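You operate a simulated robot arm through the tools that you are given. There is no shell and no other tool. Be economical: measure what you need, move in short steps, check, and stop when the job is done.

The job below is to be done with a simulated two-armed robot. You get a single attempt, and the scene is never put back.

TASK
Fetch the stray nut and set it on the shelf under the test bench. Then put the blue block on the orange panel. Then put one of the steel wheels from the top of the mixing bench on the top of the goods table. Do these in the order given.

It is judged by the outcome, as a careful person would: the job done as asked, and still so three seconds after it is handed in. It fails if anything else is knocked over, pushed out of place, dropped, spilled or broken.

THE ROBOT
Two 7-joint arms with two-finger grippers on one trunk, on a base that drives. Base frame: it is fixed to the floor where the robot stands at the start and does not move with it; the origin is under the middle of the robot, x ahead of it, y to its left, z up; the surface under the hand at the start is at about z = 850. Units: mm, degrees, N and s.
The left shoulder is at the start at [24, 217, 1080], the right one opposite. With the tool pointing down near the work surface each hand reaches from about 200 to 760 mm from the robot's upright axis, wherever it stands, measured 20 degrees to its own side. Places, roughly: blue block (3x3x3 cm) [5400, 0, 800]; orange panel (9x9x1 cm) [700, 500, 900]; shelf under the test bench [1200, 200, 200]; steel wheel [9250, 750, 750]; top of the goods table [6800, 300, 600]. Payload 2.2 kg a hand.
The TCP of each hand is the grasp point between the finger pads, 19 mm short of the fingertips. In the tool frame z runs along the fingers and y along their closing line. The gripper opens to 116 mm. The gripper's body begins 70 mm behind the TCP.
Orientation is told as [roll, pitch, yaw] about the base's x, y, z axes, in that order, counted from this pose: with the fingers straight down and closing along the base's y, the tool's x points along the base's -x, its y along +y and its z along -z.

THE INTERFACE
- The arms move only by the tool servo_tool. It takes "left_moves", "right_moves" or both (then of equal length, played together; a hand with none holds still); each is a list of rows, each a list of 3 entries, a list of its own where there are three numbers: the turn, a rotation vector about the base's x, y, z in degrees, then the shift along the base's x, y, z in mm, then the gripper command, from -1 (fully open) to 1 (shut), values between in proportion. In form: [[[wx, wy, wz], [x, y, z], jaw], ...]. A call has 1 to 10 rows; each row is the pose to reach, as a shift and turn from the pose commanded when the call began. Rows are played at 5 a second. More than 50 mm and 8.6 degrees between two rows, or a gripper value outside its range, and nothing of the call is played. Where a pose cannot be reached the arm comes as near as it can. A force on the tool above 40 N (or 10 N above the force at the start of the call, whichever is more), or a blocked arm, ends the call early, and 0.2 s more pass. Each finger halts on what it meets, pressing with about 41 N; the grip force reading is that of the motor and also rises with nothing between the fingers. The clock runs only during rows and for 0.2 s after the last one: add rows that repeat a pose to give the fingers time. The reply holds the time, the measured pose of the TCP, the force on the tool along the base axes, the opening and the grip force, in the units named above and with some noise, with the torque about the TCP (base axes, N m) and any sound that the robot's microphone picked up.
- Cameras (640 x 400 px; columns grow to the right, rows downward): "scene" is now at [131, 29.3, 1267.2]; the picture's right is [0.30, -0.96, 0.00], its down [-0.52, -0.16, -0.84] and it looks along [0.80, 0.25, -0.54] (base axes); focal length 246 px, centre (320, 200). "left" rides on the left gripper at [69, 15, -97] in its tool frame; the picture's right is [-0.21, 0.98, 0.00], its down [-0.76, -0.17, -0.63] and it looks along [-0.62, -0.14, 0.77] (tool axes); focal length 251 px, centre (320, 200). "right" rides on the right gripper at [69, -15, -97] in its tool frame; the picture's right is [0.21, 0.98, 0.00], its down [-0.76, 0.17, -0.63] and it looks along [-0.62, 0.14, 0.77] (tool axes); focal length 251 px, centre (320, 200). There is no depth. A picture from a camera that has moved, and an enlarged one, comes with that camera's place and axes in the base frame and with its lens. The place of the scene camera against the robot may be out by one fixed shift of up to 18 mm in any direction.
- snapshot(camera): a new picture of that camera. No time passes.
- raise_lower(by): slides the trunk up (or, below 0, down) by that many mm; the arms and the scene camera ride with it, the base frame stays. It gives what a move gives, with no picture.
- base_move(legs): drives the robot by 1 to 6 legs, each [ahead, left, turn to the left] in mm, mm and degrees, along the robot's own axes; the way and the turn of a leg run together, so that a leg with both is an arc; at most 1500 mm and 180 degrees a leg. The arms and the cameras ride along, it lands a little off, and it stops where it bumps. It gives what a move gives.
- turn_head(pan, tilt): turns the head with the scene camera to pan (to the left, within 80 degrees either way) and tilt (down, from -29 to 69), counted from straight ahead of the robot. It gives what a move gives.
- inspect(camera, box): a new picture of the part [left, top, right, bottom] of that camera's present view, enlarged. No time passes.
- sign_off(): hands the job in; it is judged then, once.

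Work in short steps. Places have to be worked out from the pictures, the camera data and where the tool is seen: move nearer, look again, correct. Check each grasp and each placing, and mend what went wrong. You have 165 turns and 122 pictures in all, those below and enlarged ones among them. Open the grippers and draw the arms clear of the work before you hand the job in, unless the task says otherwise; then end with one line.

The tools are called by a JSON object that holds its "op" and its "data". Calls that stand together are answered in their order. servo_tool: Moves the arms, as the interface text tells. Its arguments: {"type":"object","properties":{"left_moves":{"type":"array","items":{"type":"array"}},"right_moves":{"type":"array","items":{"type":"array"}}},"required":[]} The other tools are called the same way: raise_lower (by) slides the trunk up or down; base_move (legs) drives the base; turn_head (pan, tilt) turns the head that bears the scene camera; snapshot (camera) takes a picture; inspect (camera, box) takes an enlarged picture of a part of a camera's view; sign_off () hands the job in.

At the start:

```text
time: 0.0
left_eef_pos: [429.8, 427.0, 1138.6]
left_tool_rot: [-0.1, 0.1, 0.0]
left_wrist_force: [0.4, 0.3, -0.5]
left_ft_torque: [-0.02, -0.01, 0.04]
left_width: 116.1
left_grasp_force: 0.1
right_eef_pos: [562.2, 2.6, 1051.6]
right_tool_rot: [-0.1, 0.1, 0.0]
right_wrist_force: [0.8, 1.0, 0.1]
right_ft_torque: [0.0, 0.02, 0.0]
right_width: 115.9
right_grasp_force: 0.1
trunk travel left (down, up): [-225.0, 265.0]
robot x, y, heading: [-0.4, 0.7, -0.2]
head pan, tilt: [17.2, 32.6]
```

scene: 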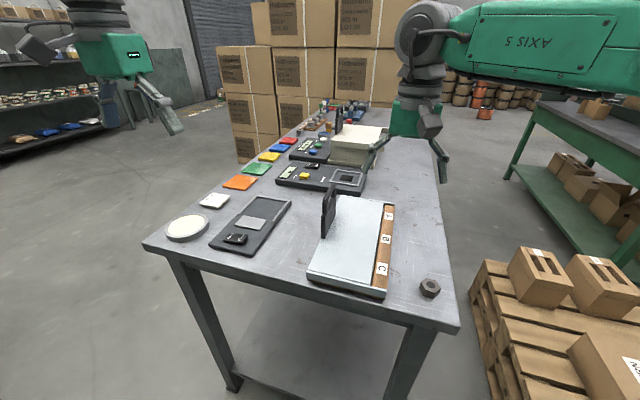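
right: 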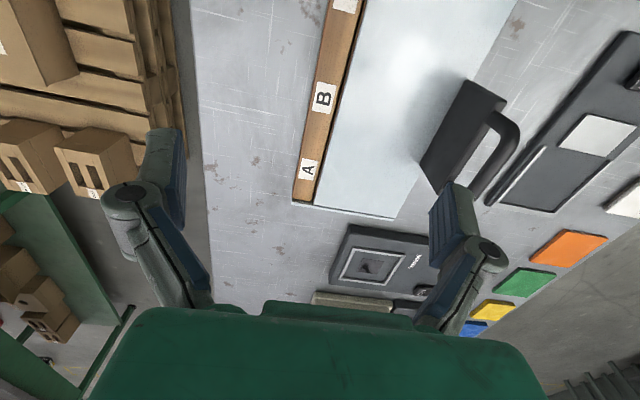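
left: 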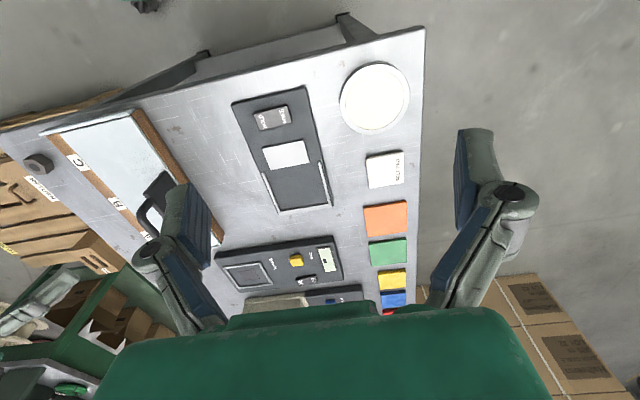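

The nut shows on the near right corner of the bench, around [493, -85, 860]. I'll take a closer look at it and then at the bench and its surroundings.

{"op": "inspect", "data": {"camera": "scene", "box": [140, 90, 480, 400]}}

{"op": "turn_head", "data": {"pan": 0, "tilt": 60}}

{"op": "snapshot", "data": {"camera": "scene"}}

```text
1.29 times, centred on (310, 245) of scene
camera zoom: at [131.0, 29.3, 1267.2], right [0.3, -0.96, 0.0], down [-0.52, -0.16, -0.84], along [0.8, 0.25, -0.54], focal length 318 px, centre (333, 142)
```

zoom: 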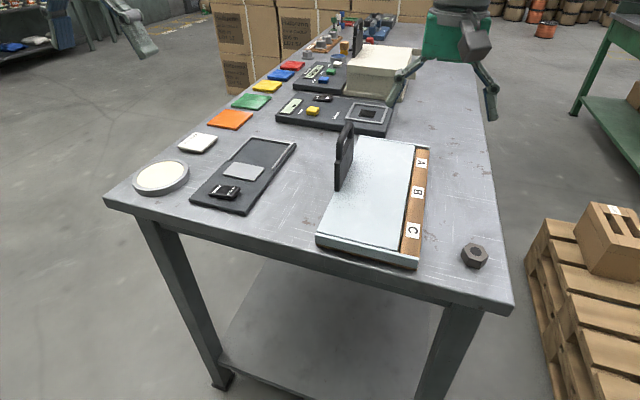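

```text
time: 0.9
left_eef_pos: [427.9, 426.2, 1141.0]
left_tool_rot: [-0.1, 0.0, 0.0]
left_wrist_force: [0.1, 0.7, -0.9]
left_ft_torque: [0.01, 0.01, 0.0]
left_width: 115.8
left_grasp_force: 0.0
right_eef_pos: [558.7, 1.9, 1054.5]
right_tool_rot: [0.1, 0.0, -0.1]
right_wrist_force: [0.2, -0.2, 0.3]
right_ft_torque: [0.02, -0.03, 0.02]
right_width: 116.1
right_grasp_force: 0.1
trunk travel left (down, up): [-225.0, 265.0]
robot x, y, heading: [0.0, 0.5, 0.1]
head pan, tilt: [0.0, 60.0]
```

```text
117 pictures are left
camera scene: at [112.3, 2.8, 1229.4], right [0.0, -1.0, 0.0], down [-0.87, 0.0, -0.5], along [0.5, 0.0, -0.87], focal length 246 px, centre (320, 200)
```

scene: 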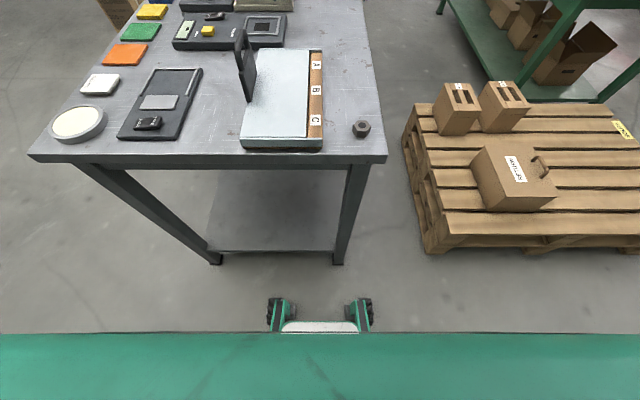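

The bench's near edge is at x≈430 with y from -130 to 578, and the nut is at about [495, -82]. The shelf's near edge is at x≈454. I'll bring the right hand back and look at the nut from the wrist camera.

{"op": "servo_tool", "data": {"right_moves": [[[0, 0, 0], [-40, -25, 0], -1], [[0, 0, 0], [-80, -50, 0], -1], [[0, 0, 0], [-120, -80, 0], -1], [[0, 0, 0], [-130, -84, -40], -1], [[0, 0, 0], [-130, -84, -60], -1], [[0, 0, 0], [-130, -84, -60], -1]]}}

{"op": "snapshot", "data": {"camera": "right"}}

```text
time: 2.3
left_eef_pos: [426.8, 426.3, 1139.5]
left_tool_rot: [0.0, -0.1, -0.1]
left_wrist_force: [-0.5, 0.5, 0.0]
left_ft_torque: [-0.04, -0.02, -0.01]
left_width: 116.0
left_grasp_force: 0.0
right_eef_pos: [426.7, -79.7, 994.3]
right_tool_rot: [0.0, -0.2, 0.0]
right_wrist_force: [0.3, 0.5, 0.4]
right_ft_torque: [0.0, -0.02, -0.02]
right_width: 116.1
right_grasp_force: 0.1
trunk travel left (down, up): [-225.0, 265.0]
robot x, y, heading: [-0.2, -2.9, 0.1]
head pan, tilt: [0.0, 60.0]
```

```text
116 pictures are left
camera right: at [357.4, -94.4, 1090.2], right [-0.21, 0.98, 0.0], down [0.75, 0.17, 0.63], along [0.62, 0.14, -0.77], focal length 251 px, centre (320, 200)
```

right: 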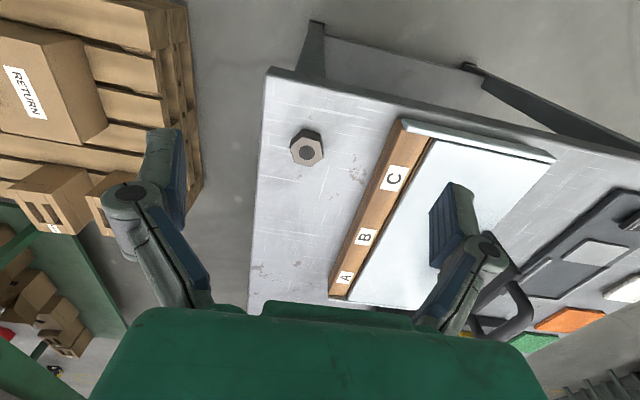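

The wrist camera puts the nut at about [477, -82]. I'll enlarge it to see how its flats lie.

{"op": "inspect", "data": {"camera": "right", "box": [266, 120, 346, 180]}}

```text
6.67 times, centred on (306, 150) of right
camera zoom: at [357.4, -94.4, 1090.2], right [-0.21, 0.98, 0.0], down [0.75, 0.17, 0.63], along [0.62, 0.14, -0.77], focal length 1676 px, centre (413, 533)
```

zoom: 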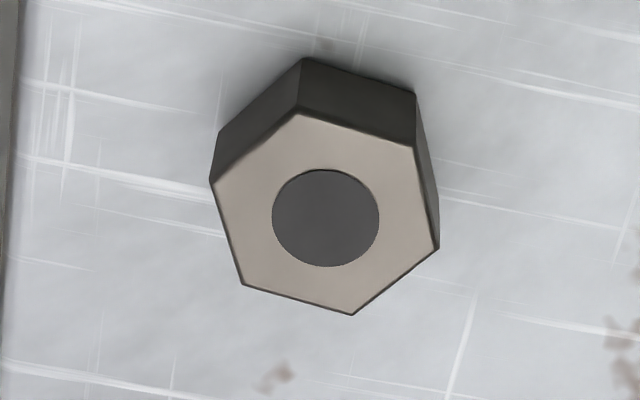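

The nut is roughly 35 mm across, with a flat-pair edge about 24° left of x. I'll pitch the hand 35° (fingers forward and down) so the same grasp can put the nut flat on the shelf, and part-close the jaws to keep clear of the ABC board.

{"op": "servo_tool", "data": {"right_moves": [[[0, -7, 0], [0, 0, 0], -0.2], [[0, -14, 0], [0, 0, 0], -0.2], [[0, -21, 0], [-5, 0, 0], -0.2], [[0, -28, 0], [-10, 0, 0], -0.2], [[0, -35, 0], [-20, 0, 0], -0.2], [[0, -35, 0], [-20, 0, 0], -0.2]]}}

{"op": "servo_tool", "data": {"right_moves": [[[0, 0, 8], [0, 0, 0], -0.2], [[0, 0, 16], [0, 0, 0], -0.2], [[0, 0, 24], [0, 0, 0], -0.2], [[0, 0, 24], [0, 0, 0], -0.2], [[0, 0, 24], [0, 0, 0], -0.2]]}}

{"op": "snapshot", "data": {"camera": "right"}}

{"op": "snapshot", "data": {"camera": "scene"}}

```text
time: 3.7
left_eef_pos: [426.9, 426.0, 1139.2]
left_tool_rot: [0.0, -0.2, 0.0]
left_wrist_force: [-0.4, 0.9, -0.1]
left_ft_torque: [-0.04, 0.02, 0.0]
left_width: 115.9
left_grasp_force: 0.0
right_eef_pos: [408.1, -82.0, 994.3]
right_tool_rot: [0.0, -35.2, 0.0]
right_wrist_force: [0.5, 0.9, -0.7]
right_ft_torque: [-0.05, 0.0, 0.02]
right_width: 69.5
right_grasp_force: 0.1
trunk travel left (down, up): [-225.0, 265.0]
robot x, y, heading: [2.2, -0.7, -0.0]
head pan, tilt: [0.0, 60.0]
```

```text
time: 4.9
left_eef_pos: [425.7, 425.8, 1140.8]
left_tool_rot: [0.0, -0.1, 0.0]
left_wrist_force: [-0.1, -0.4, -0.5]
left_ft_torque: [0.02, 0.03, -0.05]
left_width: 116.1
left_grasp_force: 0.2
right_eef_pos: [408.3, -81.3, 993.4]
right_tool_rot: [0.0, -35.2, 24.1]
right_wrist_force: [-0.6, -0.2, 0.2]
right_ft_torque: [0.02, 0.02, -0.01]
right_width: 69.4
right_grasp_force: 0.0
trunk travel left (down, up): [-225.0, 265.0]
robot x, y, heading: [-3.2, -0.0, -0.1]
head pan, tilt: [0.0, 60.0]
```

```text
114 pictures are left
camera right: at [312.3, -140.9, 1033.6], right [-0.56, 0.82, -0.12], down [0.17, 0.26, 0.95], along [0.81, 0.51, -0.28], focal length 251 px, centre (320, 200)
```

right: 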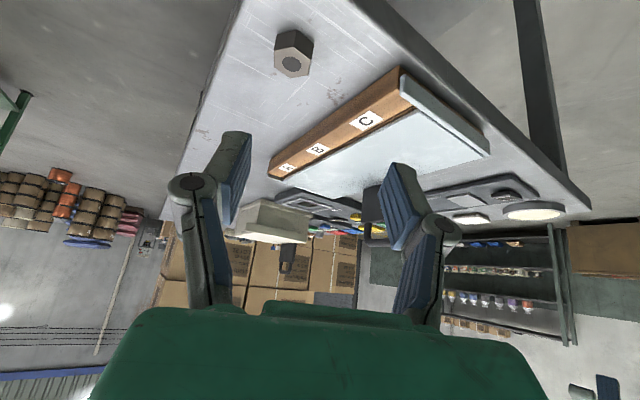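

```text
113 pictures are left
camera scene: at [111.1, 1.5, 1229.5], right [0.0, -1.0, 0.0], down [-0.87, 0.0, -0.5], along [0.5, 0.0, -0.87], focal length 246 px, centre (320, 200)
```

scene: 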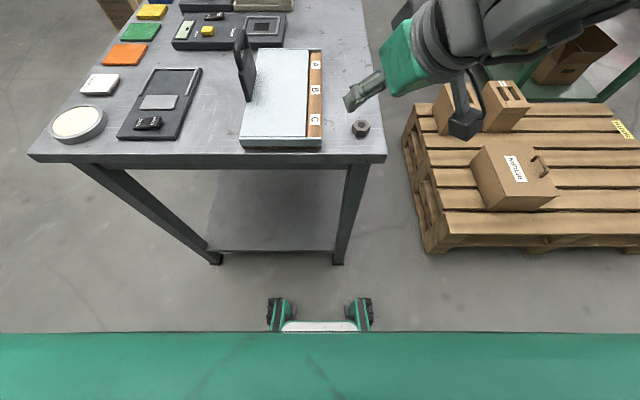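

The tilted view puts the nut at about [474, -84]. I'll approach along the finger line and stop just above the bench surface.

{"op": "servo_tool", "data": {"right_moves": [[[0, 0, 0], [15, -9, -35], -0.2], [[0, 0, 0], [29, -18, -70], -0.2], [[0, 0, 0], [45, -11, -95], -0.2], [[0, 0, 0], [60, -4, -117], -0.2], [[0, 0, 0], [60, -4, -117], -0.2], [[0, 0, 0], [60, -4, -117], -0.2]]}}

{"op": "snapshot", "data": {"camera": "right"}}

{"op": "inspect", "data": {"camera": "scene", "box": [310, 70, 430, 170]}}

```text
time: 6.3
left_eef_pos: [426.7, 425.0, 1140.3]
left_tool_rot: [0.0, -0.1, 0.1]
left_wrist_force: [-0.3, -0.7, -0.4]
left_ft_torque: [-0.02, 0.02, 0.0]
left_width: 116.1
left_grasp_force: 0.1
right_eef_pos: [469.5, -84.6, 876.4]
right_tool_rot: [0.0, -35.0, 24.0]
right_wrist_force: [-0.4, -0.1, -0.2]
right_ft_torque: [0.0, 0.01, 0.04]
right_width: 69.5
right_grasp_force: 0.2
trunk travel left (down, up): [-225.0, 265.0]
robot x, y, heading: [2.0, -2.8, -0.0]
head pan, tilt: [0.0, 60.0]
```

```text
112 pictures are left
camera right: at [372.6, -143.7, 916.7], right [-0.56, 0.82, -0.12], down [0.17, 0.26, 0.95], along [0.81, 0.51, -0.28], focal length 251 px, centre (320, 200)
```

right: 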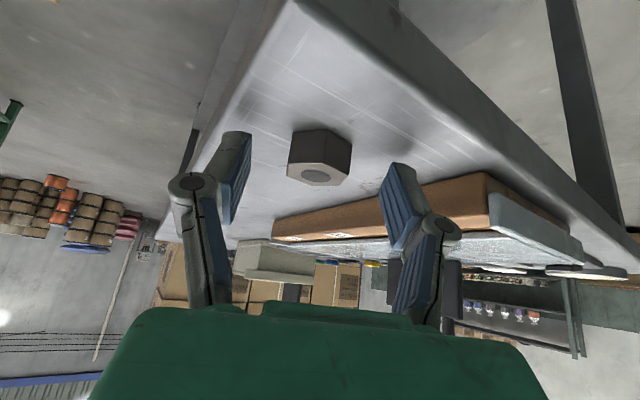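

```text
4.00 times, centred on (370, 120) of scene
camera zoom: at [111.6, 1.3, 1229.4], right [0.0, -1.0, 0.0], down [-0.87, 0.0, -0.5], along [0.5, 0.0, -0.87], focal length 985 px, centre (120, 520)
```

zoom: 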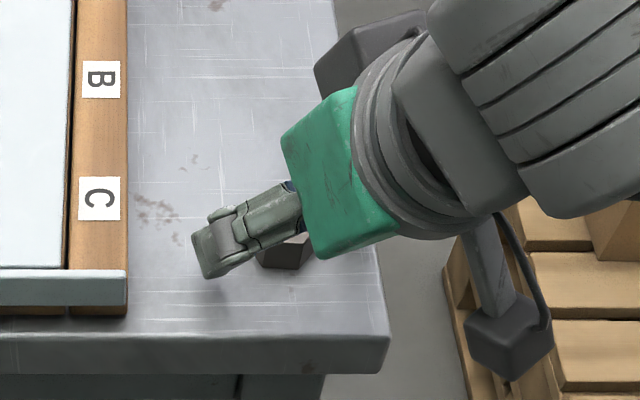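

The nut lies centred between the fingers, but the tips only reach its middle. I'll go slightly further forward and down for a fuller hold, then close.

{"op": "servo_tool", "data": {"right_moves": [[[0, 0, 0], [8, 3, -3], -0.2], [[0, 0, 0], [8, 3, -3], -0.2], [[0, 0, 0], [8, 3, -3], 0.2], [[0, 0, 0], [8, 3, -3], 0.6], [[0, 0, 0], [8, 3, -3], 1], [[0, 0, 0], [8, 3, -3], 1]]}}

{"op": "snapshot", "data": {"camera": "right"}}

```text
time: 7.7
left_eef_pos: [427.4, 426.3, 1139.6]
left_tool_rot: [0.1, -0.1, 0.0]
left_wrist_force: [0.1, 0.1, -0.3]
left_ft_torque: [0.0, 0.01, 0.01]
left_width: 116.0
left_grasp_force: 0.1
right_eef_pos: [476.2, -82.9, 875.2]
right_tool_rot: [-0.1, -35.2, 24.0]
right_wrist_force: [-0.2, -0.2, -0.1]
right_ft_torque: [-0.04, 0.0, -0.01]
right_width: 31.2
right_grasp_force: 41.5
trunk travel left (down, up): [-225.0, 265.0]
robot x, y, heading: [1.5, -2.9, 0.0]
head pan, tilt: [0.0, 60.0]
```

```text
110 pictures are left
camera right: at [380.6, -140.6, 914.3], right [-0.56, 0.82, -0.12], down [0.17, 0.26, 0.95], along [0.81, 0.51, -0.28], focal length 251 px, centre (320, 200)
```

right: 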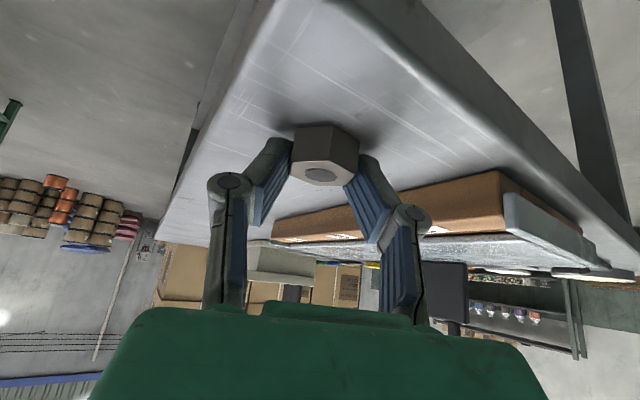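

The nut is gripped across its flats (31 mm). I'll lift it and draw the hand back clear of the bench end.

{"op": "servo_tool", "data": {"right_moves": [[[0, 0, 0], [0, 0, 30], 1], [[0, 0, 0], [0, 0, 65], 1], [[0, 0, 0], [-45, 0, 80], 1], [[0, 0, 0], [-90, 0, 80], 1], [[0, 0, 0], [-135, 0, 80], 1], [[0, 0, 0], [-160, 0, 80], 1], [[0, 0, 0], [-160, 0, 80], 1]]}}

{"op": "snapshot", "data": {"camera": "right"}}

```text
time: 9.3
left_eef_pos: [427.9, 428.2, 1139.2]
left_tool_rot: [-0.1, -0.1, 0.1]
left_wrist_force: [-0.1, 1.1, -0.3]
left_ft_torque: [0.0, -0.02, -0.01]
left_width: 115.9
left_grasp_force: 0.0
right_eef_pos: [339.4, -61.1, 960.9]
right_tool_rot: [-0.1, -35.0, 24.0]
right_wrist_force: [-0.8, 0.2, -0.5]
right_ft_torque: [-0.02, 0.03, -0.02]
right_width: 31.3
right_grasp_force: 40.4
right hand out of reach, approached as far as the arm can: row 5, 6, 7
trunk travel left (down, up): [-225.0, 265.0]
robot x, y, heading: [0.4, 4.5, 0.2]
head pan, tilt: [0.0, 60.0]
```

```text
109 pictures are left
camera right: at [242.8, -120.4, 1001.1], right [-0.56, 0.82, -0.12], down [0.17, 0.26, 0.95], along [0.81, 0.51, -0.28], focal length 251 px, centre (320, 200)
```

right: 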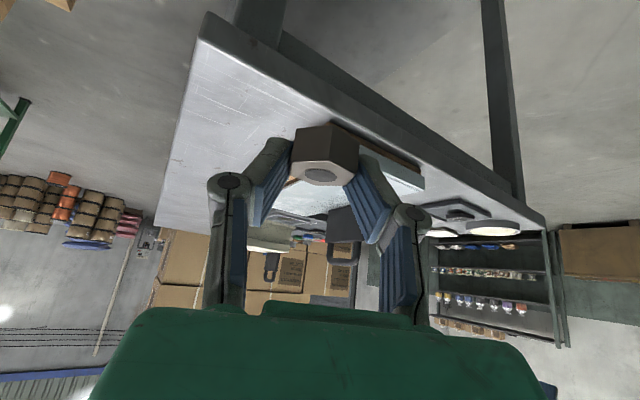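

The nut is held and clear of the bench. I'll back the base off 90 mm, shift left 200 mm and lower the trunk toward shelf height.

{"op": "base_move", "data": {"legs": [[-90, 0, 0], [0, 200, 0]]}}

{"op": "raise_lower", "data": {"by": -220}}

{"op": "snapshot", "data": {"camera": "scene"}}

{"op": "snapshot", "data": {"camera": "right"}}

```text
time: 11.6
left_eef_pos: [332.7, 633.5, 1138.7]
left_tool_rot: [-0.2, -0.1, 0.3]
left_wrist_force: [0.1, 0.2, 0.5]
left_ft_torque: [-0.02, -0.01, 0.03]
left_width: 116.3
left_grasp_force: 0.1
right_eef_pos: [249.0, 143.1, 961.1]
right_tool_rot: [-0.2, -35.0, 24.4]
right_wrist_force: [-0.9, 1.5, -1.6]
right_ft_torque: [-0.05, -0.01, 0.03]
right_width: 31.5
right_grasp_force: 41.3
trunk travel left (down, up): [-225.0, 265.0]
robot x, y, heading: [-91.0, 201.6, 0.3]
head pan, tilt: [0.0, 60.0]
```

```text
time: 14.0
left_eef_pos: [330.5, 629.8, 920.7]
left_tool_rot: [0.0, -0.3, 0.3]
left_wrist_force: [0.1, 0.0, -0.1]
left_ft_torque: [0.01, -0.01, -0.03]
left_width: 115.6
left_grasp_force: 0.1
right_eef_pos: [245.6, 139.9, 742.0]
right_tool_rot: [0.0, -35.2, 24.3]
right_wrist_force: [0.2, -0.3, -1.2]
right_ft_torque: [0.01, 0.03, 0.02]
right_width: 31.2
right_grasp_force: 40.8
trunk travel left (down, up): [-5.0, 485.0]
robot x, y, heading: [-92.7, 202.4, 0.4]
head pan, tilt: [0.0, 60.0]
```

```text
108 pictures are left
camera scene: at [18.4, 202.6, 1009.6], right [0.0, -1.0, 0.0], down [-0.87, 0.0, -0.5], along [0.5, 0.0, -0.87], focal length 246 px, centre (320, 200)
```

scene: 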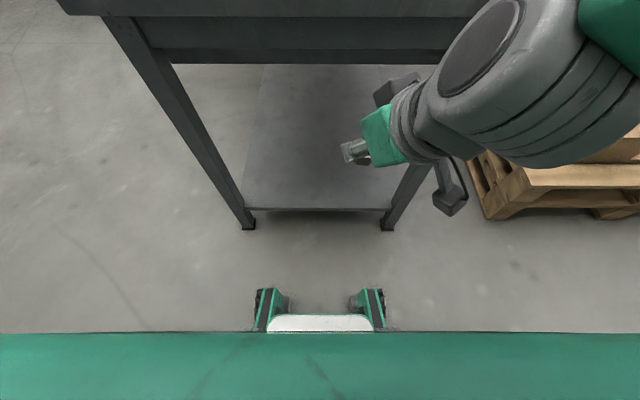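

```text
107 pictures are left
camera right: at [150.1, 80.9, 781.5], right [-0.56, 0.82, -0.12], down [0.16, 0.26, 0.95], along [0.81, 0.52, -0.28], focal length 251 px, centre (320, 200)
```

right: 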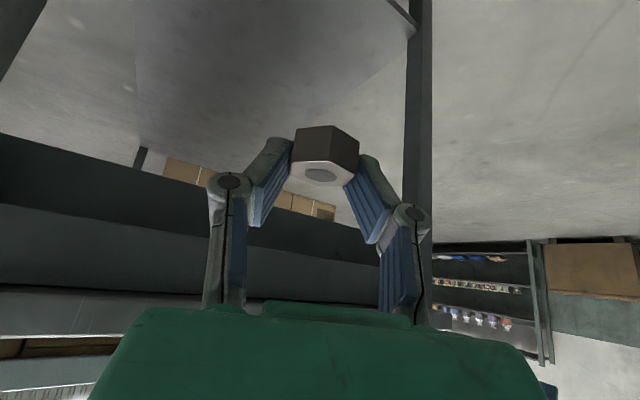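

The shelf edge sits at about x=455, z≈180–200, with legs at y≈-60 and 480. I'll lower the hand in front of the bench end.

{"op": "servo_tool", "data": {"right_moves": [[[0, 0, 0], [10, 0, -45], 1], [[0, 0, 0], [20, 0, -90], 1], [[0, 0, 0], [30, 0, -135], 1], [[0, 0, 0], [40, 0, -180], 1], [[0, 0, 0], [50, 0, -225], 1], [[0, 0, 0], [60, 0, -270], 1], [[0, 0, 0], [70, 0, -315], 1], [[0, 0, 0], [80, 0, -360], 1], [[0, 0, 0], [80, 0, -360], 1]]}}

{"op": "snapshot", "data": {"camera": "scene"}}

{"op": "snapshot", "data": {"camera": "right"}}

```text
time: 16.0
left_eef_pos: [331.7, 632.1, 919.2]
left_tool_rot: [-0.1, -0.2, 0.3]
left_wrist_force: [0.2, 0.0, -0.3]
left_ft_torque: [0.03, 0.02, -0.04]
left_width: 116.0
left_grasp_force: 0.0
right_eef_pos: [325.1, 144.6, 381.6]
right_tool_rot: [-0.1, -35.1, 24.4]
right_wrist_force: [1.5, -0.9, -1.1]
right_ft_torque: [-0.04, 0.01, -0.02]
right_width: 31.1
right_grasp_force: 41.2
trunk travel left (down, up): [-5.0, 485.0]
robot x, y, heading: [-89.8, 204.7, 0.2]
head pan, tilt: [0.0, 60.0]
```

```text
106 pictures are left
camera scene: at [19.4, 205.1, 1009.5], right [0.01, -1.0, 0.0], down [-0.87, -0.01, -0.5], along [0.5, 0.0, -0.87], focal length 246 px, centre (320, 200)
```

scene: 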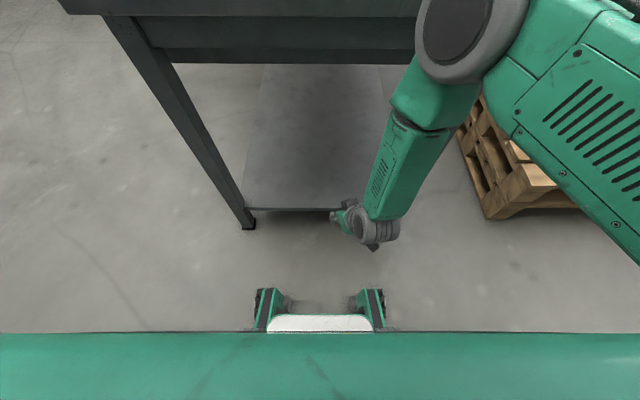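

```text
105 pictures are left
camera right: at [229.7, 84.7, 421.5], right [-0.56, 0.82, -0.13], down [0.16, 0.26, 0.95], along [0.81, 0.52, -0.28], focal length 251 px, centre (320, 200)
```

right: 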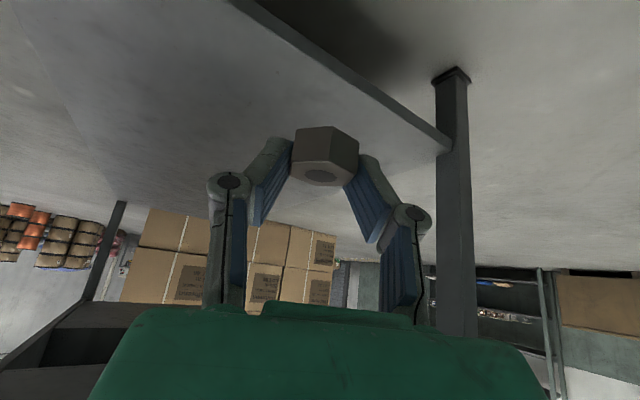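

Shelf height works out near z≈180. I'll move in under the bench end, staying about 90 mm above the shelf, and watch the elbow.

{"op": "servo_tool", "data": {"right_moves": [[[0, 0, 0], [20, 5, -40], 1], [[0, 0, 0], [50, 10, -70], 1], [[0, 0, 0], [85, 15, -95], 1], [[0, 0, 0], [125, 15, -100], 1], [[0, 0, 0], [165, 15, -100], 1], [[0, 0, 0], [165, 15, -100], 1]]}}

{"op": "snapshot", "data": {"camera": "scene"}}

{"op": "snapshot", "data": {"camera": "right"}}

```text
time: 17.4
left_eef_pos: [330.6, 631.7, 919.3]
left_tool_rot: [-0.1, -0.2, 0.4]
left_wrist_force: [-0.7, 0.4, -0.1]
left_ft_torque: [-0.01, 0.0, 0.02]
left_width: 116.2
left_grasp_force: 0.0
right_eef_pos: [490.9, 158.5, 281.4]
right_tool_rot: [-0.1, -35.1, 24.4]
right_wrist_force: [0.3, 0.7, -0.7]
right_ft_torque: [0.02, -0.03, -0.01]
right_width: 31.3
right_grasp_force: 40.7
trunk travel left (down, up): [-5.0, 485.0]
robot x, y, heading: [-93.2, 205.5, 0.5]
head pan, tilt: [0.0, 60.0]
```

```text
104 pictures are left
camera scene: at [19.9, 205.2, 1009.4], right [0.01, -1.0, 0.0], down [-0.87, -0.01, -0.5], along [0.5, 0.0, -0.87], focal length 246 px, centre (320, 200)
```

scene: 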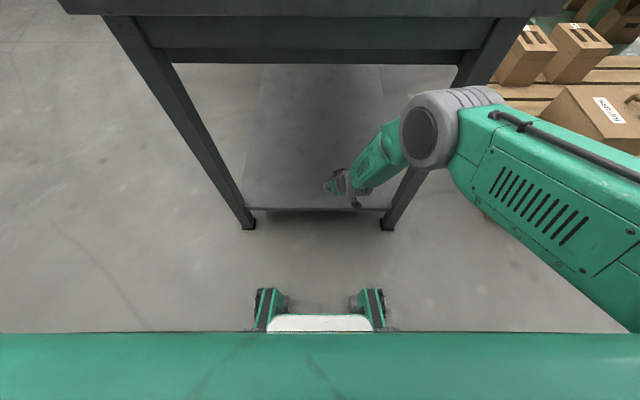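

```text
103 pictures are left
camera right: at [394.5, 98.6, 321.3], right [-0.56, 0.82, -0.13], down [0.16, 0.26, 0.95], along [0.81, 0.51, -0.28], focal length 251 px, centre (320, 200)
```

right: 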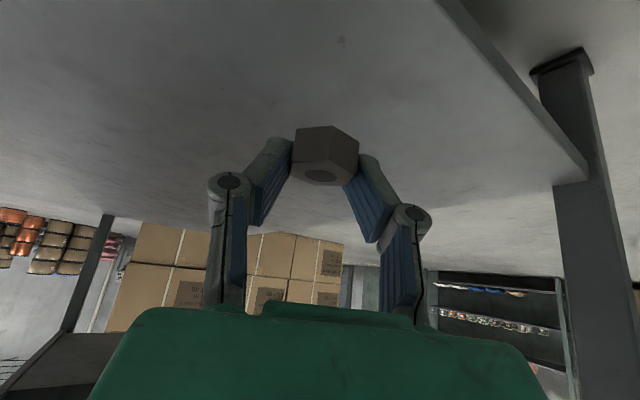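

The nut is over the shelf inside the opening and the elbow is clear. I'll move forward about 40 mm and come down slowly.

{"op": "servo_tool", "data": {"right_moves": [[[0, 0, 0], [25, 5, -15], 1], [[0, 0, 0], [45, 8, -40], 1], [[0, 0, 0], [45, 8, -50], 1], [[0, 0, 0], [45, 8, -55], 1], [[0, 0, 0], [45, 8, -60], 1], [[0, 0, 0], [45, 8, -64], 1], [[0, 0, 0], [45, 8, -68], 1], [[0, 0, 0], [45, 8, -68], 1]]}}

{"op": "snapshot", "data": {"camera": "right"}}

```text
time: 19.2
left_eef_pos: [330.2, 632.0, 919.8]
left_tool_rot: [-0.2, -0.3, 0.3]
left_wrist_force: [0.1, -0.3, 0.0]
left_ft_torque: [0.02, -0.02, -0.02]
left_width: 116.2
left_grasp_force: 0.0
right_eef_pos: [531.6, 168.5, 231.7]
right_tool_rot: [-0.2, -35.1, 24.4]
right_wrist_force: [0.0, 0.7, 0.3]
right_ft_torque: [0.02, -0.02, -0.01]
right_width: 31.0
right_grasp_force: 41.0
right hand out of reach, approached as far as the arm can: row 3, 4, 5, 6, 7, 8
trunk travel left (down, up): [-5.0, 485.0]
robot x, y, heading: [-92.3, 199.8, 0.1]
head pan, tilt: [0.0, 60.0]
```

```text
102 pictures are left
camera right: at [436.2, 109.4, 271.0], right [-0.56, 0.82, -0.13], down [0.16, 0.26, 0.95], along [0.81, 0.52, -0.28], focal length 251 px, centre (320, 200)
```

right: 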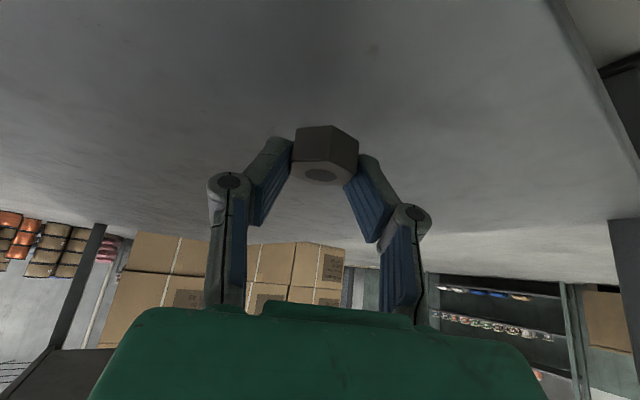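

The arm is at its reach limit, so I'll pull the hand back a little, drive the base 60 mm closer, then finish the descent.

{"op": "servo_tool", "data": {"right_moves": [[[0, 0, 0], [-30, 0, 5], 1], [[0, 0, 0], [-50, 0, 5], 1], [[0, 0, 0], [-50, 0, 5], 1]]}}

{"op": "base_move", "data": {"legs": [[60, 0, 0]]}}

{"op": "servo_tool", "data": {"right_moves": [[[0, 0, 0], [-5, 0, -5], 1], [[0, 0, 0], [-5, 0, -10], 1], [[0, 0, 0], [-5, 0, -15], 1], [[0, 0, 0], [-5, 0, -20], 1], [[0, 0, 0], [-5, 0, -25], 1], [[0, 0, 0], [-5, 0, -25], 1]]}}

{"op": "snapshot", "data": {"camera": "scene"}}

{"op": "snapshot", "data": {"camera": "right"}}

```text
time: 20.0
left_eef_pos: [331.3, 630.4, 919.9]
left_tool_rot: [-0.1, -0.2, 0.3]
left_wrist_force: [0.4, -0.5, -0.2]
left_ft_torque: [0.03, 0.02, -0.03]
left_width: 116.2
left_grasp_force: 0.0
right_eef_pos: [481.8, 166.9, 236.6]
right_tool_rot: [-0.1, -35.2, 24.3]
right_wrist_force: [-0.2, -0.6, -1.4]
right_ft_torque: [-0.02, -0.03, -0.01]
right_width: 31.2
right_grasp_force: 40.8
trunk travel left (down, up): [-5.0, 485.0]
robot x, y, heading: [-90.4, 200.9, 0.3]
head pan, tilt: [0.0, 60.0]
```

```text
time: 20.9
left_eef_pos: [392.6, 632.5, 918.4]
left_tool_rot: [-0.1, -0.1, 0.4]
left_wrist_force: [0.1, 0.3, -0.5]
left_ft_torque: [-0.03, 0.01, 0.03]
left_width: 115.7
left_grasp_force: 0.0
right_eef_pos: [540.9, 169.4, 236.0]
right_tool_rot: [-0.1, -35.0, 24.5]
right_wrist_force: [0.0, -0.1, -1.3]
right_ft_torque: [-0.01, 0.0, -0.01]
right_width: 31.1
right_grasp_force: 41.2
trunk travel left (down, up): [-5.0, 485.0]
robot x, y, heading: [-30.0, 201.5, -0.2]
head pan, tilt: [0.0, 60.0]
```

```text
time: 22.3
left_eef_pos: [388.1, 631.8, 921.9]
left_tool_rot: [0.0, -0.3, 0.5]
left_wrist_force: [-0.3, -0.7, -0.8]
left_ft_torque: [0.0, 0.01, 0.0]
left_width: 115.9
left_grasp_force: 0.1
right_eef_pos: [536.1, 169.1, 212.1]
right_tool_rot: [-0.2, -35.2, 24.5]
right_wrist_force: [-0.7, -0.7, -0.3]
right_ft_torque: [0.01, -0.01, 0.02]
right_width: 31.1
right_grasp_force: 41.5
trunk travel left (down, up): [-5.0, 485.0]
robot x, y, heading: [-29.2, 202.2, 0.3]
head pan, tilt: [0.0, 60.0]
```

```text
101 pictures are left
camera scene: at [80.3, 205.7, 1009.4], right [0.01, -1.0, 0.0], down [-0.87, -0.01, -0.5], along [0.5, 0.0, -0.87], focal length 246 px, centre (320, 200)
```

scene: 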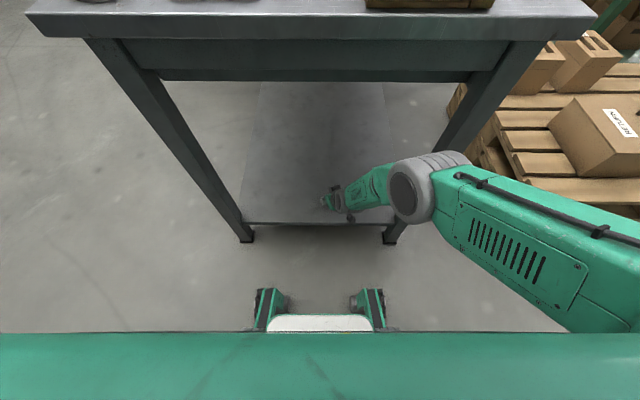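

```text
100 pictures are left
camera right: at [440.1, 109.1, 251.3], right [-0.56, 0.82, -0.13], down [0.16, 0.26, 0.95], along [0.81, 0.52, -0.28], focal length 251 px, centre (320, 200)
```

right: 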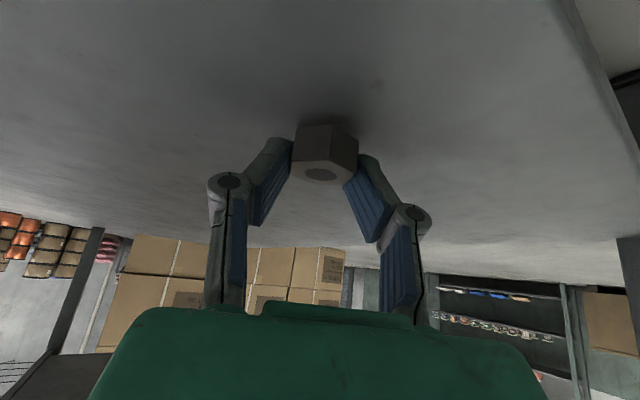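

The shadow shows the nut close to the shelf. I'll continue down in small guarded steps.

{"op": "servo_tool", "data": {"right_moves": [[[0, 0, 0], [0, 0, -2], 1], [[0, 0, 0], [0, 0, -4], 1], [[0, 0, 0], [0, 0, -6], 1], [[0, 0, 0], [0, 0, -8], 1], [[0, 0, 0], [0, 0, -8], 1]]}}

{"op": "inspect", "data": {"camera": "right", "box": [240, 80, 400, 210]}}

```text
time: 23.5
left_eef_pos: [388.9, 631.4, 921.1]
left_tool_rot: [0.0, -0.2, 0.4]
left_wrist_force: [0.1, -0.6, -0.3]
left_ft_torque: [-0.03, 0.02, 0.01]
left_width: 116.0
left_grasp_force: 0.0
right_eef_pos: [537.5, 168.7, 205.1]
right_tool_rot: [-0.2, -35.4, 24.5]
right_wrist_force: [0.7, -1.2, 5.4]
right_ft_torque: [0.01, 0.06, 0.0]
right_width: 31.6
right_grasp_force: 41.3
trunk travel left (down, up): [-5.0, 485.0]
robot x, y, heading: [-30.7, 199.1, 0.3]
head pan, tilt: [0.0, 60.0]
```

```text
3.08 times, centred on (320, 145) of right
camera zoom: at [440.6, 109.0, 244.6], right [-0.56, 0.82, -0.13], down [0.16, 0.26, 0.95], along [0.81, 0.52, -0.27], focal length 774 px, centre (320, 369)
```

zoom: 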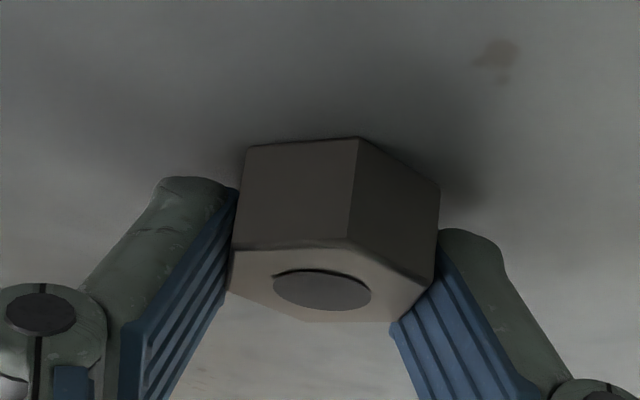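

There is contact force of 5 N, so the nut is on the shelf. I'll open gently and back out along the finger line.

{"op": "servo_tool", "data": {"right_moves": [[[0, 0, 0], [0, 0, 0], 0.4], [[0, 0, 0], [0, 0, 1], 0.1], [[0, 0, 0], [0, 0, 1], -0.2], [[0, 0, 0], [0, 0, 1], -0.2], [[0, 0, 0], [-26, -11, 30], -0.2], [[0, 0, 0], [-52, -22, 50], -0.2], [[0, 0, 0], [-90, -22, 60], -0.2], [[0, 0, 0], [-130, -22, 60], -0.2], [[0, 0, 0], [-170, -22, 70], -0.2], [[0, 0, 0], [-170, -22, 70], -0.2]]}}

{"op": "snapshot", "data": {"camera": "right"}}

{"op": "snapshot", "data": {"camera": "scene"}}

```text
time: 25.7
left_eef_pos: [389.1, 632.0, 921.3]
left_tool_rot: [0.1, -0.3, 0.4]
left_wrist_force: [-0.4, 0.5, -0.1]
left_ft_torque: [0.04, -0.01, 0.02]
left_width: 116.1
left_grasp_force: 0.0
right_eef_pos: [363.8, 146.7, 274.9]
right_tool_rot: [-0.1, -35.4, 24.5]
right_wrist_force: [-0.1, 0.5, -0.8]
right_ft_torque: [0.01, -0.01, -0.02]
right_width: 69.4
right_grasp_force: 0.0
trunk travel left (down, up): [-5.0, 485.0]
robot x, y, heading: [-34.1, 206.3, 0.2]
head pan, tilt: [0.0, 60.0]
```

```text
98 pictures are left
camera right: at [268.1, 87.3, 315.0], right [-0.56, 0.82, -0.13], down [0.16, 0.26, 0.95], along [0.81, 0.52, -0.28], focal length 251 px, centre (320, 200)
```

right: 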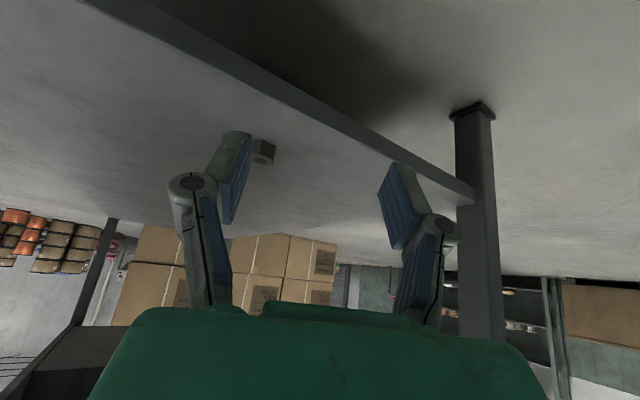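

```text
97 pictures are left
camera scene: at [79.8, 205.9, 1009.4], right [0.01, -1.0, 0.0], down [-0.87, -0.01, -0.5], along [0.5, 0.0, -0.87], focal length 246 px, centre (320, 200)
```

scene: 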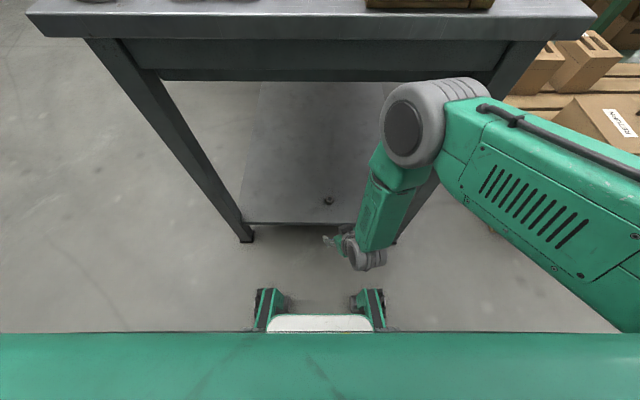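

The nut rests on the shelf. I'll back the base off 150 mm and bring the hand and trunk back up by the path I came down.

{"op": "base_move", "data": {"legs": [[-200, 0, 0]]}}

{"op": "servo_tool", "data": {"right_moves": [[[0, 0, 0], [0, 0, 45], -1], [[0, 0, 0], [-5, 0, 90], -1], [[0, 0, 0], [-10, 0, 135], -1], [[0, 0, 0], [-15, 0, 180], -1], [[0, 0, 0], [-20, 0, 225], -1], [[0, 0, 0], [-25, 0, 270], -1], [[0, 0, 0], [-30, 0, 315], -1], [[0, 0, 0], [-35, 0, 360], -1], [[0, 0, 0], [-40, 0, 405], -1], [[0, 0, 0], [-40, 0, 440], -1]]}}

{"op": "raise_lower", "data": {"by": 220}}

{"op": "turn_head", "data": {"pan": -40, "tilt": 15}}

{"op": "snapshot", "data": {"camera": "scene"}}

```text
time: 27.3
left_eef_pos: [187.2, 631.6, 921.4]
left_tool_rot: [0.0, -0.4, 0.5]
left_wrist_force: [0.4, 0.6, 0.1]
left_ft_torque: [0.0, -0.01, -0.01]
left_width: 116.0
left_grasp_force: 0.1
right_eef_pos: [166.0, 145.2, 276.0]
right_tool_rot: [-0.1, -35.3, 24.6]
right_wrist_force: [-0.7, 0.5, 0.1]
right_ft_torque: [-0.02, 0.0, -0.04]
right_width: 69.7
right_grasp_force: 0.0
trunk travel left (down, up): [-5.0, 485.0]
robot x, y, heading: [-228.9, 199.6, 0.2]
head pan, tilt: [0.0, 60.0]
```

```text
time: 29.5
left_eef_pos: [185.5, 630.1, 923.0]
left_tool_rot: [0.1, -0.5, 0.4]
left_wrist_force: [0.1, 0.5, -0.5]
left_ft_torque: [-0.04, -0.01, 0.01]
left_width: 116.0
left_grasp_force: 0.1
right_eef_pos: [121.3, 148.3, 715.2]
right_tool_rot: [-0.2, -35.4, 24.7]
right_wrist_force: [0.5, -0.2, -0.2]
right_ft_torque: [0.01, -0.02, 0.04]
right_width: 115.8
right_grasp_force: 0.1
trunk travel left (down, up): [-5.0, 485.0]
robot x, y, heading: [-231.9, 200.7, 0.5]
head pan, tilt: [0.0, 60.0]
```

```text
time: 31.9
left_eef_pos: [186.8, 630.3, 1143.2]
left_tool_rot: [0.0, -0.6, 0.4]
left_wrist_force: [0.4, 0.1, 0.1]
left_ft_torque: [-0.01, 0.01, 0.0]
left_width: 116.0
left_grasp_force: 0.0
right_eef_pos: [123.2, 147.5, 935.6]
right_tool_rot: [-0.2, -35.3, 24.5]
right_wrist_force: [0.5, 0.6, -0.6]
right_ft_torque: [0.0, -0.04, -0.01]
right_width: 116.1
right_grasp_force: 0.1
trunk travel left (down, up): [-225.0, 265.0]
robot x, y, heading: [-229.0, 198.9, 0.5]
head pan, tilt: [0.0, 60.0]
```

```text
time: 33.0
left_eef_pos: [186.2, 631.8, 1143.3]
left_tool_rot: [0.0, -0.5, 0.4]
left_wrist_force: [-0.1, -0.5, 0.6]
left_ft_torque: [0.0, -0.03, 0.0]
left_width: 115.9
left_grasp_force: 0.0
right_eef_pos: [123.0, 147.6, 934.0]
right_tool_rot: [-0.3, -35.2, 24.7]
right_wrist_force: [0.9, -0.8, -0.7]
right_ft_torque: [0.02, -0.05, 0.02]
right_width: 116.0
right_grasp_force: 0.0
trunk travel left (down, up): [-225.0, 265.0]
robot x, y, heading: [-229.5, 200.3, 0.3]
head pan, tilt: [-40.0, 15.0]
```

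```text
96 pictures are left
camera scene: at [-105.2, 157.9, 1292.5], right [-0.5, -0.87, 0.0], down [-0.26, 0.14, -0.96], along [0.83, -0.47, -0.3], focal length 246 px, centre (320, 200)
```

scene: 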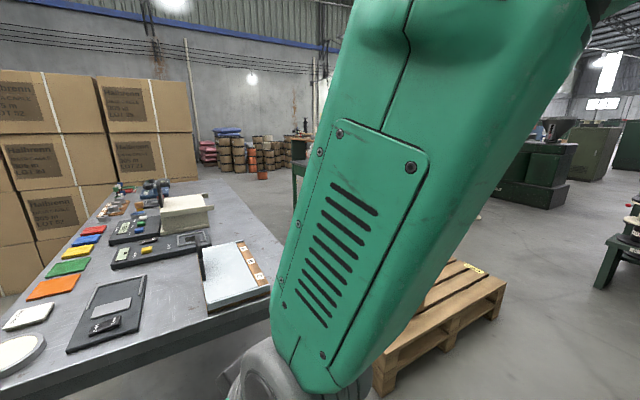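

The right arm blocks the view. I'll bring the right hand back to its plain downward pose and out to its own side before driving.

{"op": "servo_tool", "data": {"right_moves": [[[0, 0, -8], [0, -40, 0], -1], [[0, 0, -16], [0, -80, 20], -1], [[0, 0, -24], [10, -120, 40], -1], [[0, 0, -24], [20, -160, 60], -1], [[0, 0, -24], [30, -200, 60], -1], [[0, 0, -24], [30, -200, 60], -1]]}}

{"op": "servo_tool", "data": {"right_moves": [[[0, 7, 0], [0, 0, 20], -1], [[0, 14, 0], [0, 0, 40], -1], [[0, 21, 0], [0, 0, 60], -1], [[0, 28, 0], [0, 0, 80], -1], [[0, 35, 0], [0, 0, 80], -1], [[0, 35, 0], [0, 0, 80], -1]]}}

{"op": "snapshot", "data": {"camera": "scene"}}

```text
time: 34.4
left_eef_pos: [185.8, 630.4, 1143.6]
left_tool_rot: [0.1, -0.6, 0.5]
left_wrist_force: [-0.6, 0.9, -0.5]
left_ft_torque: [-0.02, 0.0, 0.01]
left_width: 116.0
left_grasp_force: 0.1
right_eef_pos: [174.4, -48.9, 1000.4]
right_tool_rot: [-0.2, -35.3, 0.6]
right_wrist_force: [0.6, 0.0, 0.2]
right_ft_torque: [-0.01, -0.05, -0.02]
right_width: 116.1
right_grasp_force: 0.0
right hand out of reach, approached as far as the arm can: row 1, 2, 3, 4, 5, 6
trunk travel left (down, up): [-225.0, 265.0]
robot x, y, heading: [-230.2, 197.8, 0.5]
head pan, tilt: [-40.0, 15.0]
```

```text
time: 35.8
left_eef_pos: [185.7, 627.0, 1144.1]
left_tool_rot: [0.2, -0.5, 0.5]
left_wrist_force: [-0.4, -0.3, 0.9]
left_ft_torque: [0.03, -0.01, 0.02]
left_width: 116.1
left_grasp_force: 0.0
right_eef_pos: [171.6, -50.2, 1082.8]
right_tool_rot: [0.3, -0.5, 0.5]
right_wrist_force: [-0.6, 0.0, -0.2]
right_ft_torque: [0.01, -0.03, 0.0]
right_width: 115.9
right_grasp_force: 0.0
trunk travel left (down, up): [-225.0, 265.0]
robot x, y, heading: [-228.7, 199.1, 0.6]
head pan, tilt: [-40.0, 15.0]
```

```text
95 pictures are left
camera scene: at [-114.4, 140.4, 1295.8], right [-0.64, -0.77, 0.0], down [-0.2, 0.17, -0.97], along [0.74, -0.61, -0.26], focal length 246 px, centre (320, 200)
```

scene: 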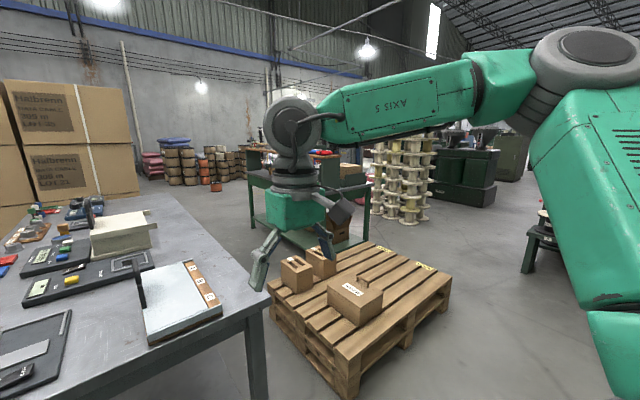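

I need a route to x≈5400, so I'll look ahead and to the left.

{"op": "turn_head", "data": {"pan": 0, "tilt": 5}}

{"op": "snapshot", "data": {"camera": "scene"}}

{"op": "turn_head", "data": {"pan": 65, "tilt": 10}}

{"op": "snapshot", "data": {"camera": "scene"}}

{"op": "turn_head", "data": {"pan": -75, "tilt": 10}}

{"op": "snapshot", "data": {"camera": "scene"}}

```text
time: 36.8
left_eef_pos: [186.5, 629.4, 1142.8]
left_tool_rot: [0.1, -0.5, 0.5]
left_wrist_force: [-0.8, 0.2, -1.4]
left_ft_torque: [-0.01, -0.01, 0.0]
left_width: 116.2
left_grasp_force: 0.0
right_eef_pos: [173.4, -49.8, 1082.0]
right_tool_rot: [0.2, -0.6, 0.6]
right_wrist_force: [0.4, 0.4, -0.4]
right_ft_torque: [0.02, 0.02, 0.01]
right_width: 116.1
right_grasp_force: 0.1
trunk travel left (down, up): [-225.0, 265.0]
robot x, y, heading: [-232.1, 202.5, 0.7]
head pan, tilt: [0.0, 5.0]
```

```text
94 pictures are left
camera scene: at [-93.9, 201.7, 1311.9], right [0.01, -1.0, 0.0], down [-0.09, 0.0, -1.0], along [1.0, 0.01, -0.09], focal length 246 px, centre (320, 200)
```

scene: 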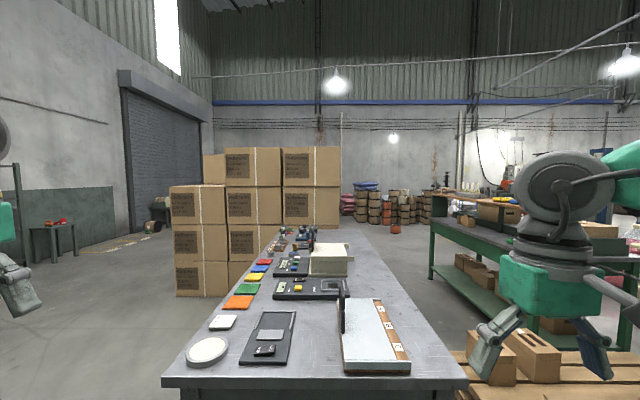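

```text
time: 38.2
left_eef_pos: [186.6, 629.6, 1144.6]
left_tool_rot: [0.1, -0.6, 0.5]
left_wrist_force: [-0.7, -0.5, -0.5]
left_ft_torque: [0.0, 0.02, 0.0]
left_width: 116.2
left_grasp_force: 0.1
right_eef_pos: [172.4, -49.7, 1081.4]
right_tool_rot: [0.3, -0.5, 0.4]
right_wrist_force: [0.1, 0.9, -0.4]
right_ft_torque: [0.01, 0.01, 0.01]
right_width: 116.1
right_grasp_force: 0.1
trunk travel left (down, up): [-225.0, 265.0]
robot x, y, heading: [-231.8, 201.6, 0.7]
head pan, tilt: [65.0, 10.0]
```

```text
93 pictures are left
camera scene: at [-147.1, 286.5, 1304.0], right [0.91, -0.42, 0.0], down [-0.08, -0.16, -0.98], along [0.41, 0.9, -0.17], focal length 246 px, centre (320, 200)
```

scene: 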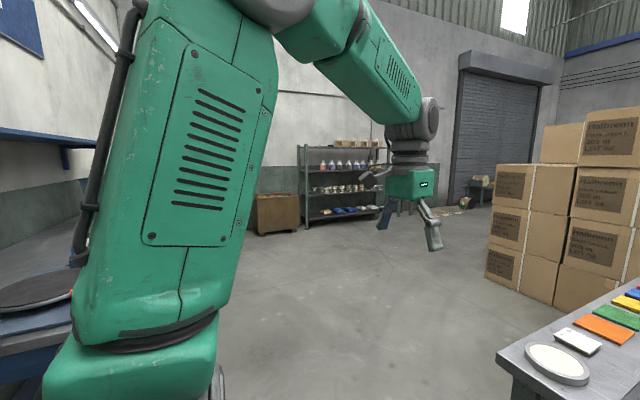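

```text
time: 40.4
left_eef_pos: [185.7, 629.1, 1143.4]
left_tool_rot: [0.0, -0.5, 0.5]
left_wrist_force: [-1.1, -0.5, 0.7]
left_ft_torque: [-0.01, -0.01, 0.02]
left_width: 115.7
left_grasp_force: 0.0
right_eef_pos: [172.6, -49.5, 1081.8]
right_tool_rot: [0.2, -0.5, 0.5]
right_wrist_force: [0.2, 0.3, 0.6]
right_ft_torque: [0.0, 0.0, -0.02]
right_width: 116.1
right_grasp_force: 0.1
trunk travel left (down, up): [-225.0, 265.0]
robot x, y, heading: [-231.9, 202.9, 0.5]
head pan, tilt: [-75.0, 10.0]
```

```text
92 pictures are left
camera scene: at [-160.9, 112.2, 1304.0], right [-0.96, -0.27, 0.0], down [-0.05, 0.17, -0.98], along [0.26, -0.95, -0.17], focal length 246 px, centre (320, 200)
```

scene: 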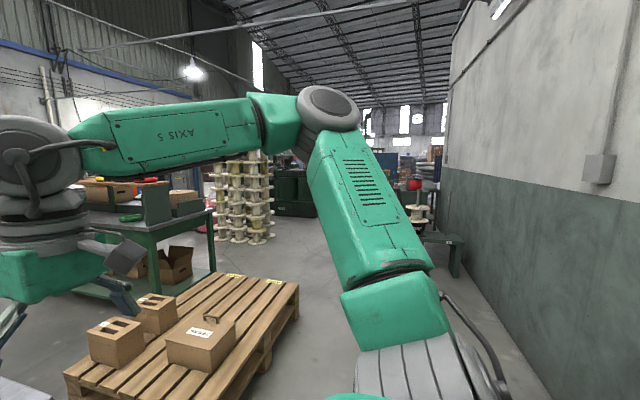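

The route is around the left of the box stack, over open floor. Something blue stands to my left rear, so I'll edge forward and check the left before strafing.

{"op": "base_move", "data": {"legs": [[190, 0, 0], [0, 300, 0]]}}

{"op": "turn_head", "data": {"pan": 80, "tilt": 35}}

{"op": "snapshot", "data": {"camera": "scene"}}

```text
time: 43.6
left_eef_pos: [370.5, 901.5, 1152.4]
left_tool_rot: [1.3, -0.5, 0.4]
left_wrist_force: [-0.3, -1.3, -0.6]
left_ft_torque: [0.03, 0.02, 0.0]
left_width: 115.9
left_grasp_force: 0.1
right_eef_pos: [356.7, 224.6, 1076.6]
right_tool_rot: [1.5, -0.4, 0.4]
right_wrist_force: [0.7, -1.4, 0.0]
right_ft_torque: [0.03, -0.01, -0.02]
right_width: 116.1
right_grasp_force: 0.1
trunk travel left (down, up): [-225.0, 265.0]
robot x, y, heading: [-46.0, 493.1, 0.7]
head pan, tilt: [-75.0, 10.0]
```

```text
time: 46.0
left_eef_pos: [369.5, 909.2, 1148.5]
left_tool_rot: [0.7, -0.5, 0.4]
left_wrist_force: [0.4, -1.8, -0.1]
left_ft_torque: [0.04, 0.05, 0.01]
left_width: 116.1
left_grasp_force: 0.1
right_eef_pos: [354.6, 231.9, 1081.2]
right_tool_rot: [0.9, -0.5, 0.3]
right_wrist_force: [-0.1, -0.3, -0.6]
right_ft_torque: [0.04, 0.03, 0.01]
right_width: 116.1
right_grasp_force: 0.0
trunk travel left (down, up): [-225.0, 265.0]
robot x, y, heading: [-48.0, 492.1, 0.2]
head pan, tilt: [80.0, 35.0]
```

```text
91 pictures are left
camera scene: at [13.2, 575.8, 1264.2], right [0.99, -0.17, 0.0], down [-0.1, -0.56, -0.82], along [0.13, 0.81, -0.57], focal length 246 px, centre (320, 200)
```

scene: 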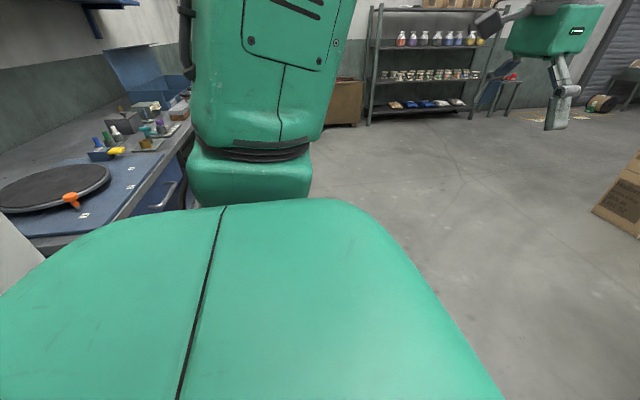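

The blue bench edge is at x≈-420, which leaves room. I'll strafe left past the test bench corner, then go diagonally and along the left of the box stack.

{"op": "base_move", "data": {"legs": [[0, 650, 0], [1250, 1150, 0], [500, 300, 0]]}}

{"op": "turn_head", "data": {"pan": 0, "tilt": 12}}

{"op": "snapshot", "data": {"camera": "scene"}}

```text
refused: leg 2 is longer than a leg can be; nothing moved
```

```text
time: 47.5
left_eef_pos: [368.1, 933.8, 1141.8]
left_tool_rot: [-0.3, -0.6, 0.5]
left_wrist_force: [0.1, -0.1, 0.4]
left_ft_torque: [-0.03, 0.02, -0.01]
left_width: 115.6
left_grasp_force: 0.1
right_eef_pos: [354.7, 253.7, 1084.8]
right_tool_rot: [-0.1, -0.6, 0.4]
right_wrist_force: [0.8, -0.1, 0.3]
right_ft_torque: [-0.03, -0.02, 0.02]
right_width: 116.0
right_grasp_force: 0.0
trunk travel left (down, up): [-225.0, 265.0]
robot x, y, heading: [-44.1, 496.0, 0.4]
head pan, tilt: [0.0, 12.0]
```

```text
90 pictures are left
camera scene: at [91.9, 513.3, 1300.5], right [0.01, -1.0, 0.01], down [-0.21, -0.01, -0.98], along [0.98, 0.01, -0.21], focal length 246 px, centre (320, 200)
```

scene: 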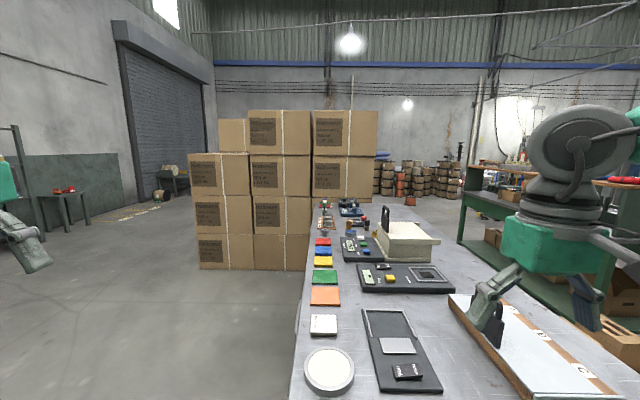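

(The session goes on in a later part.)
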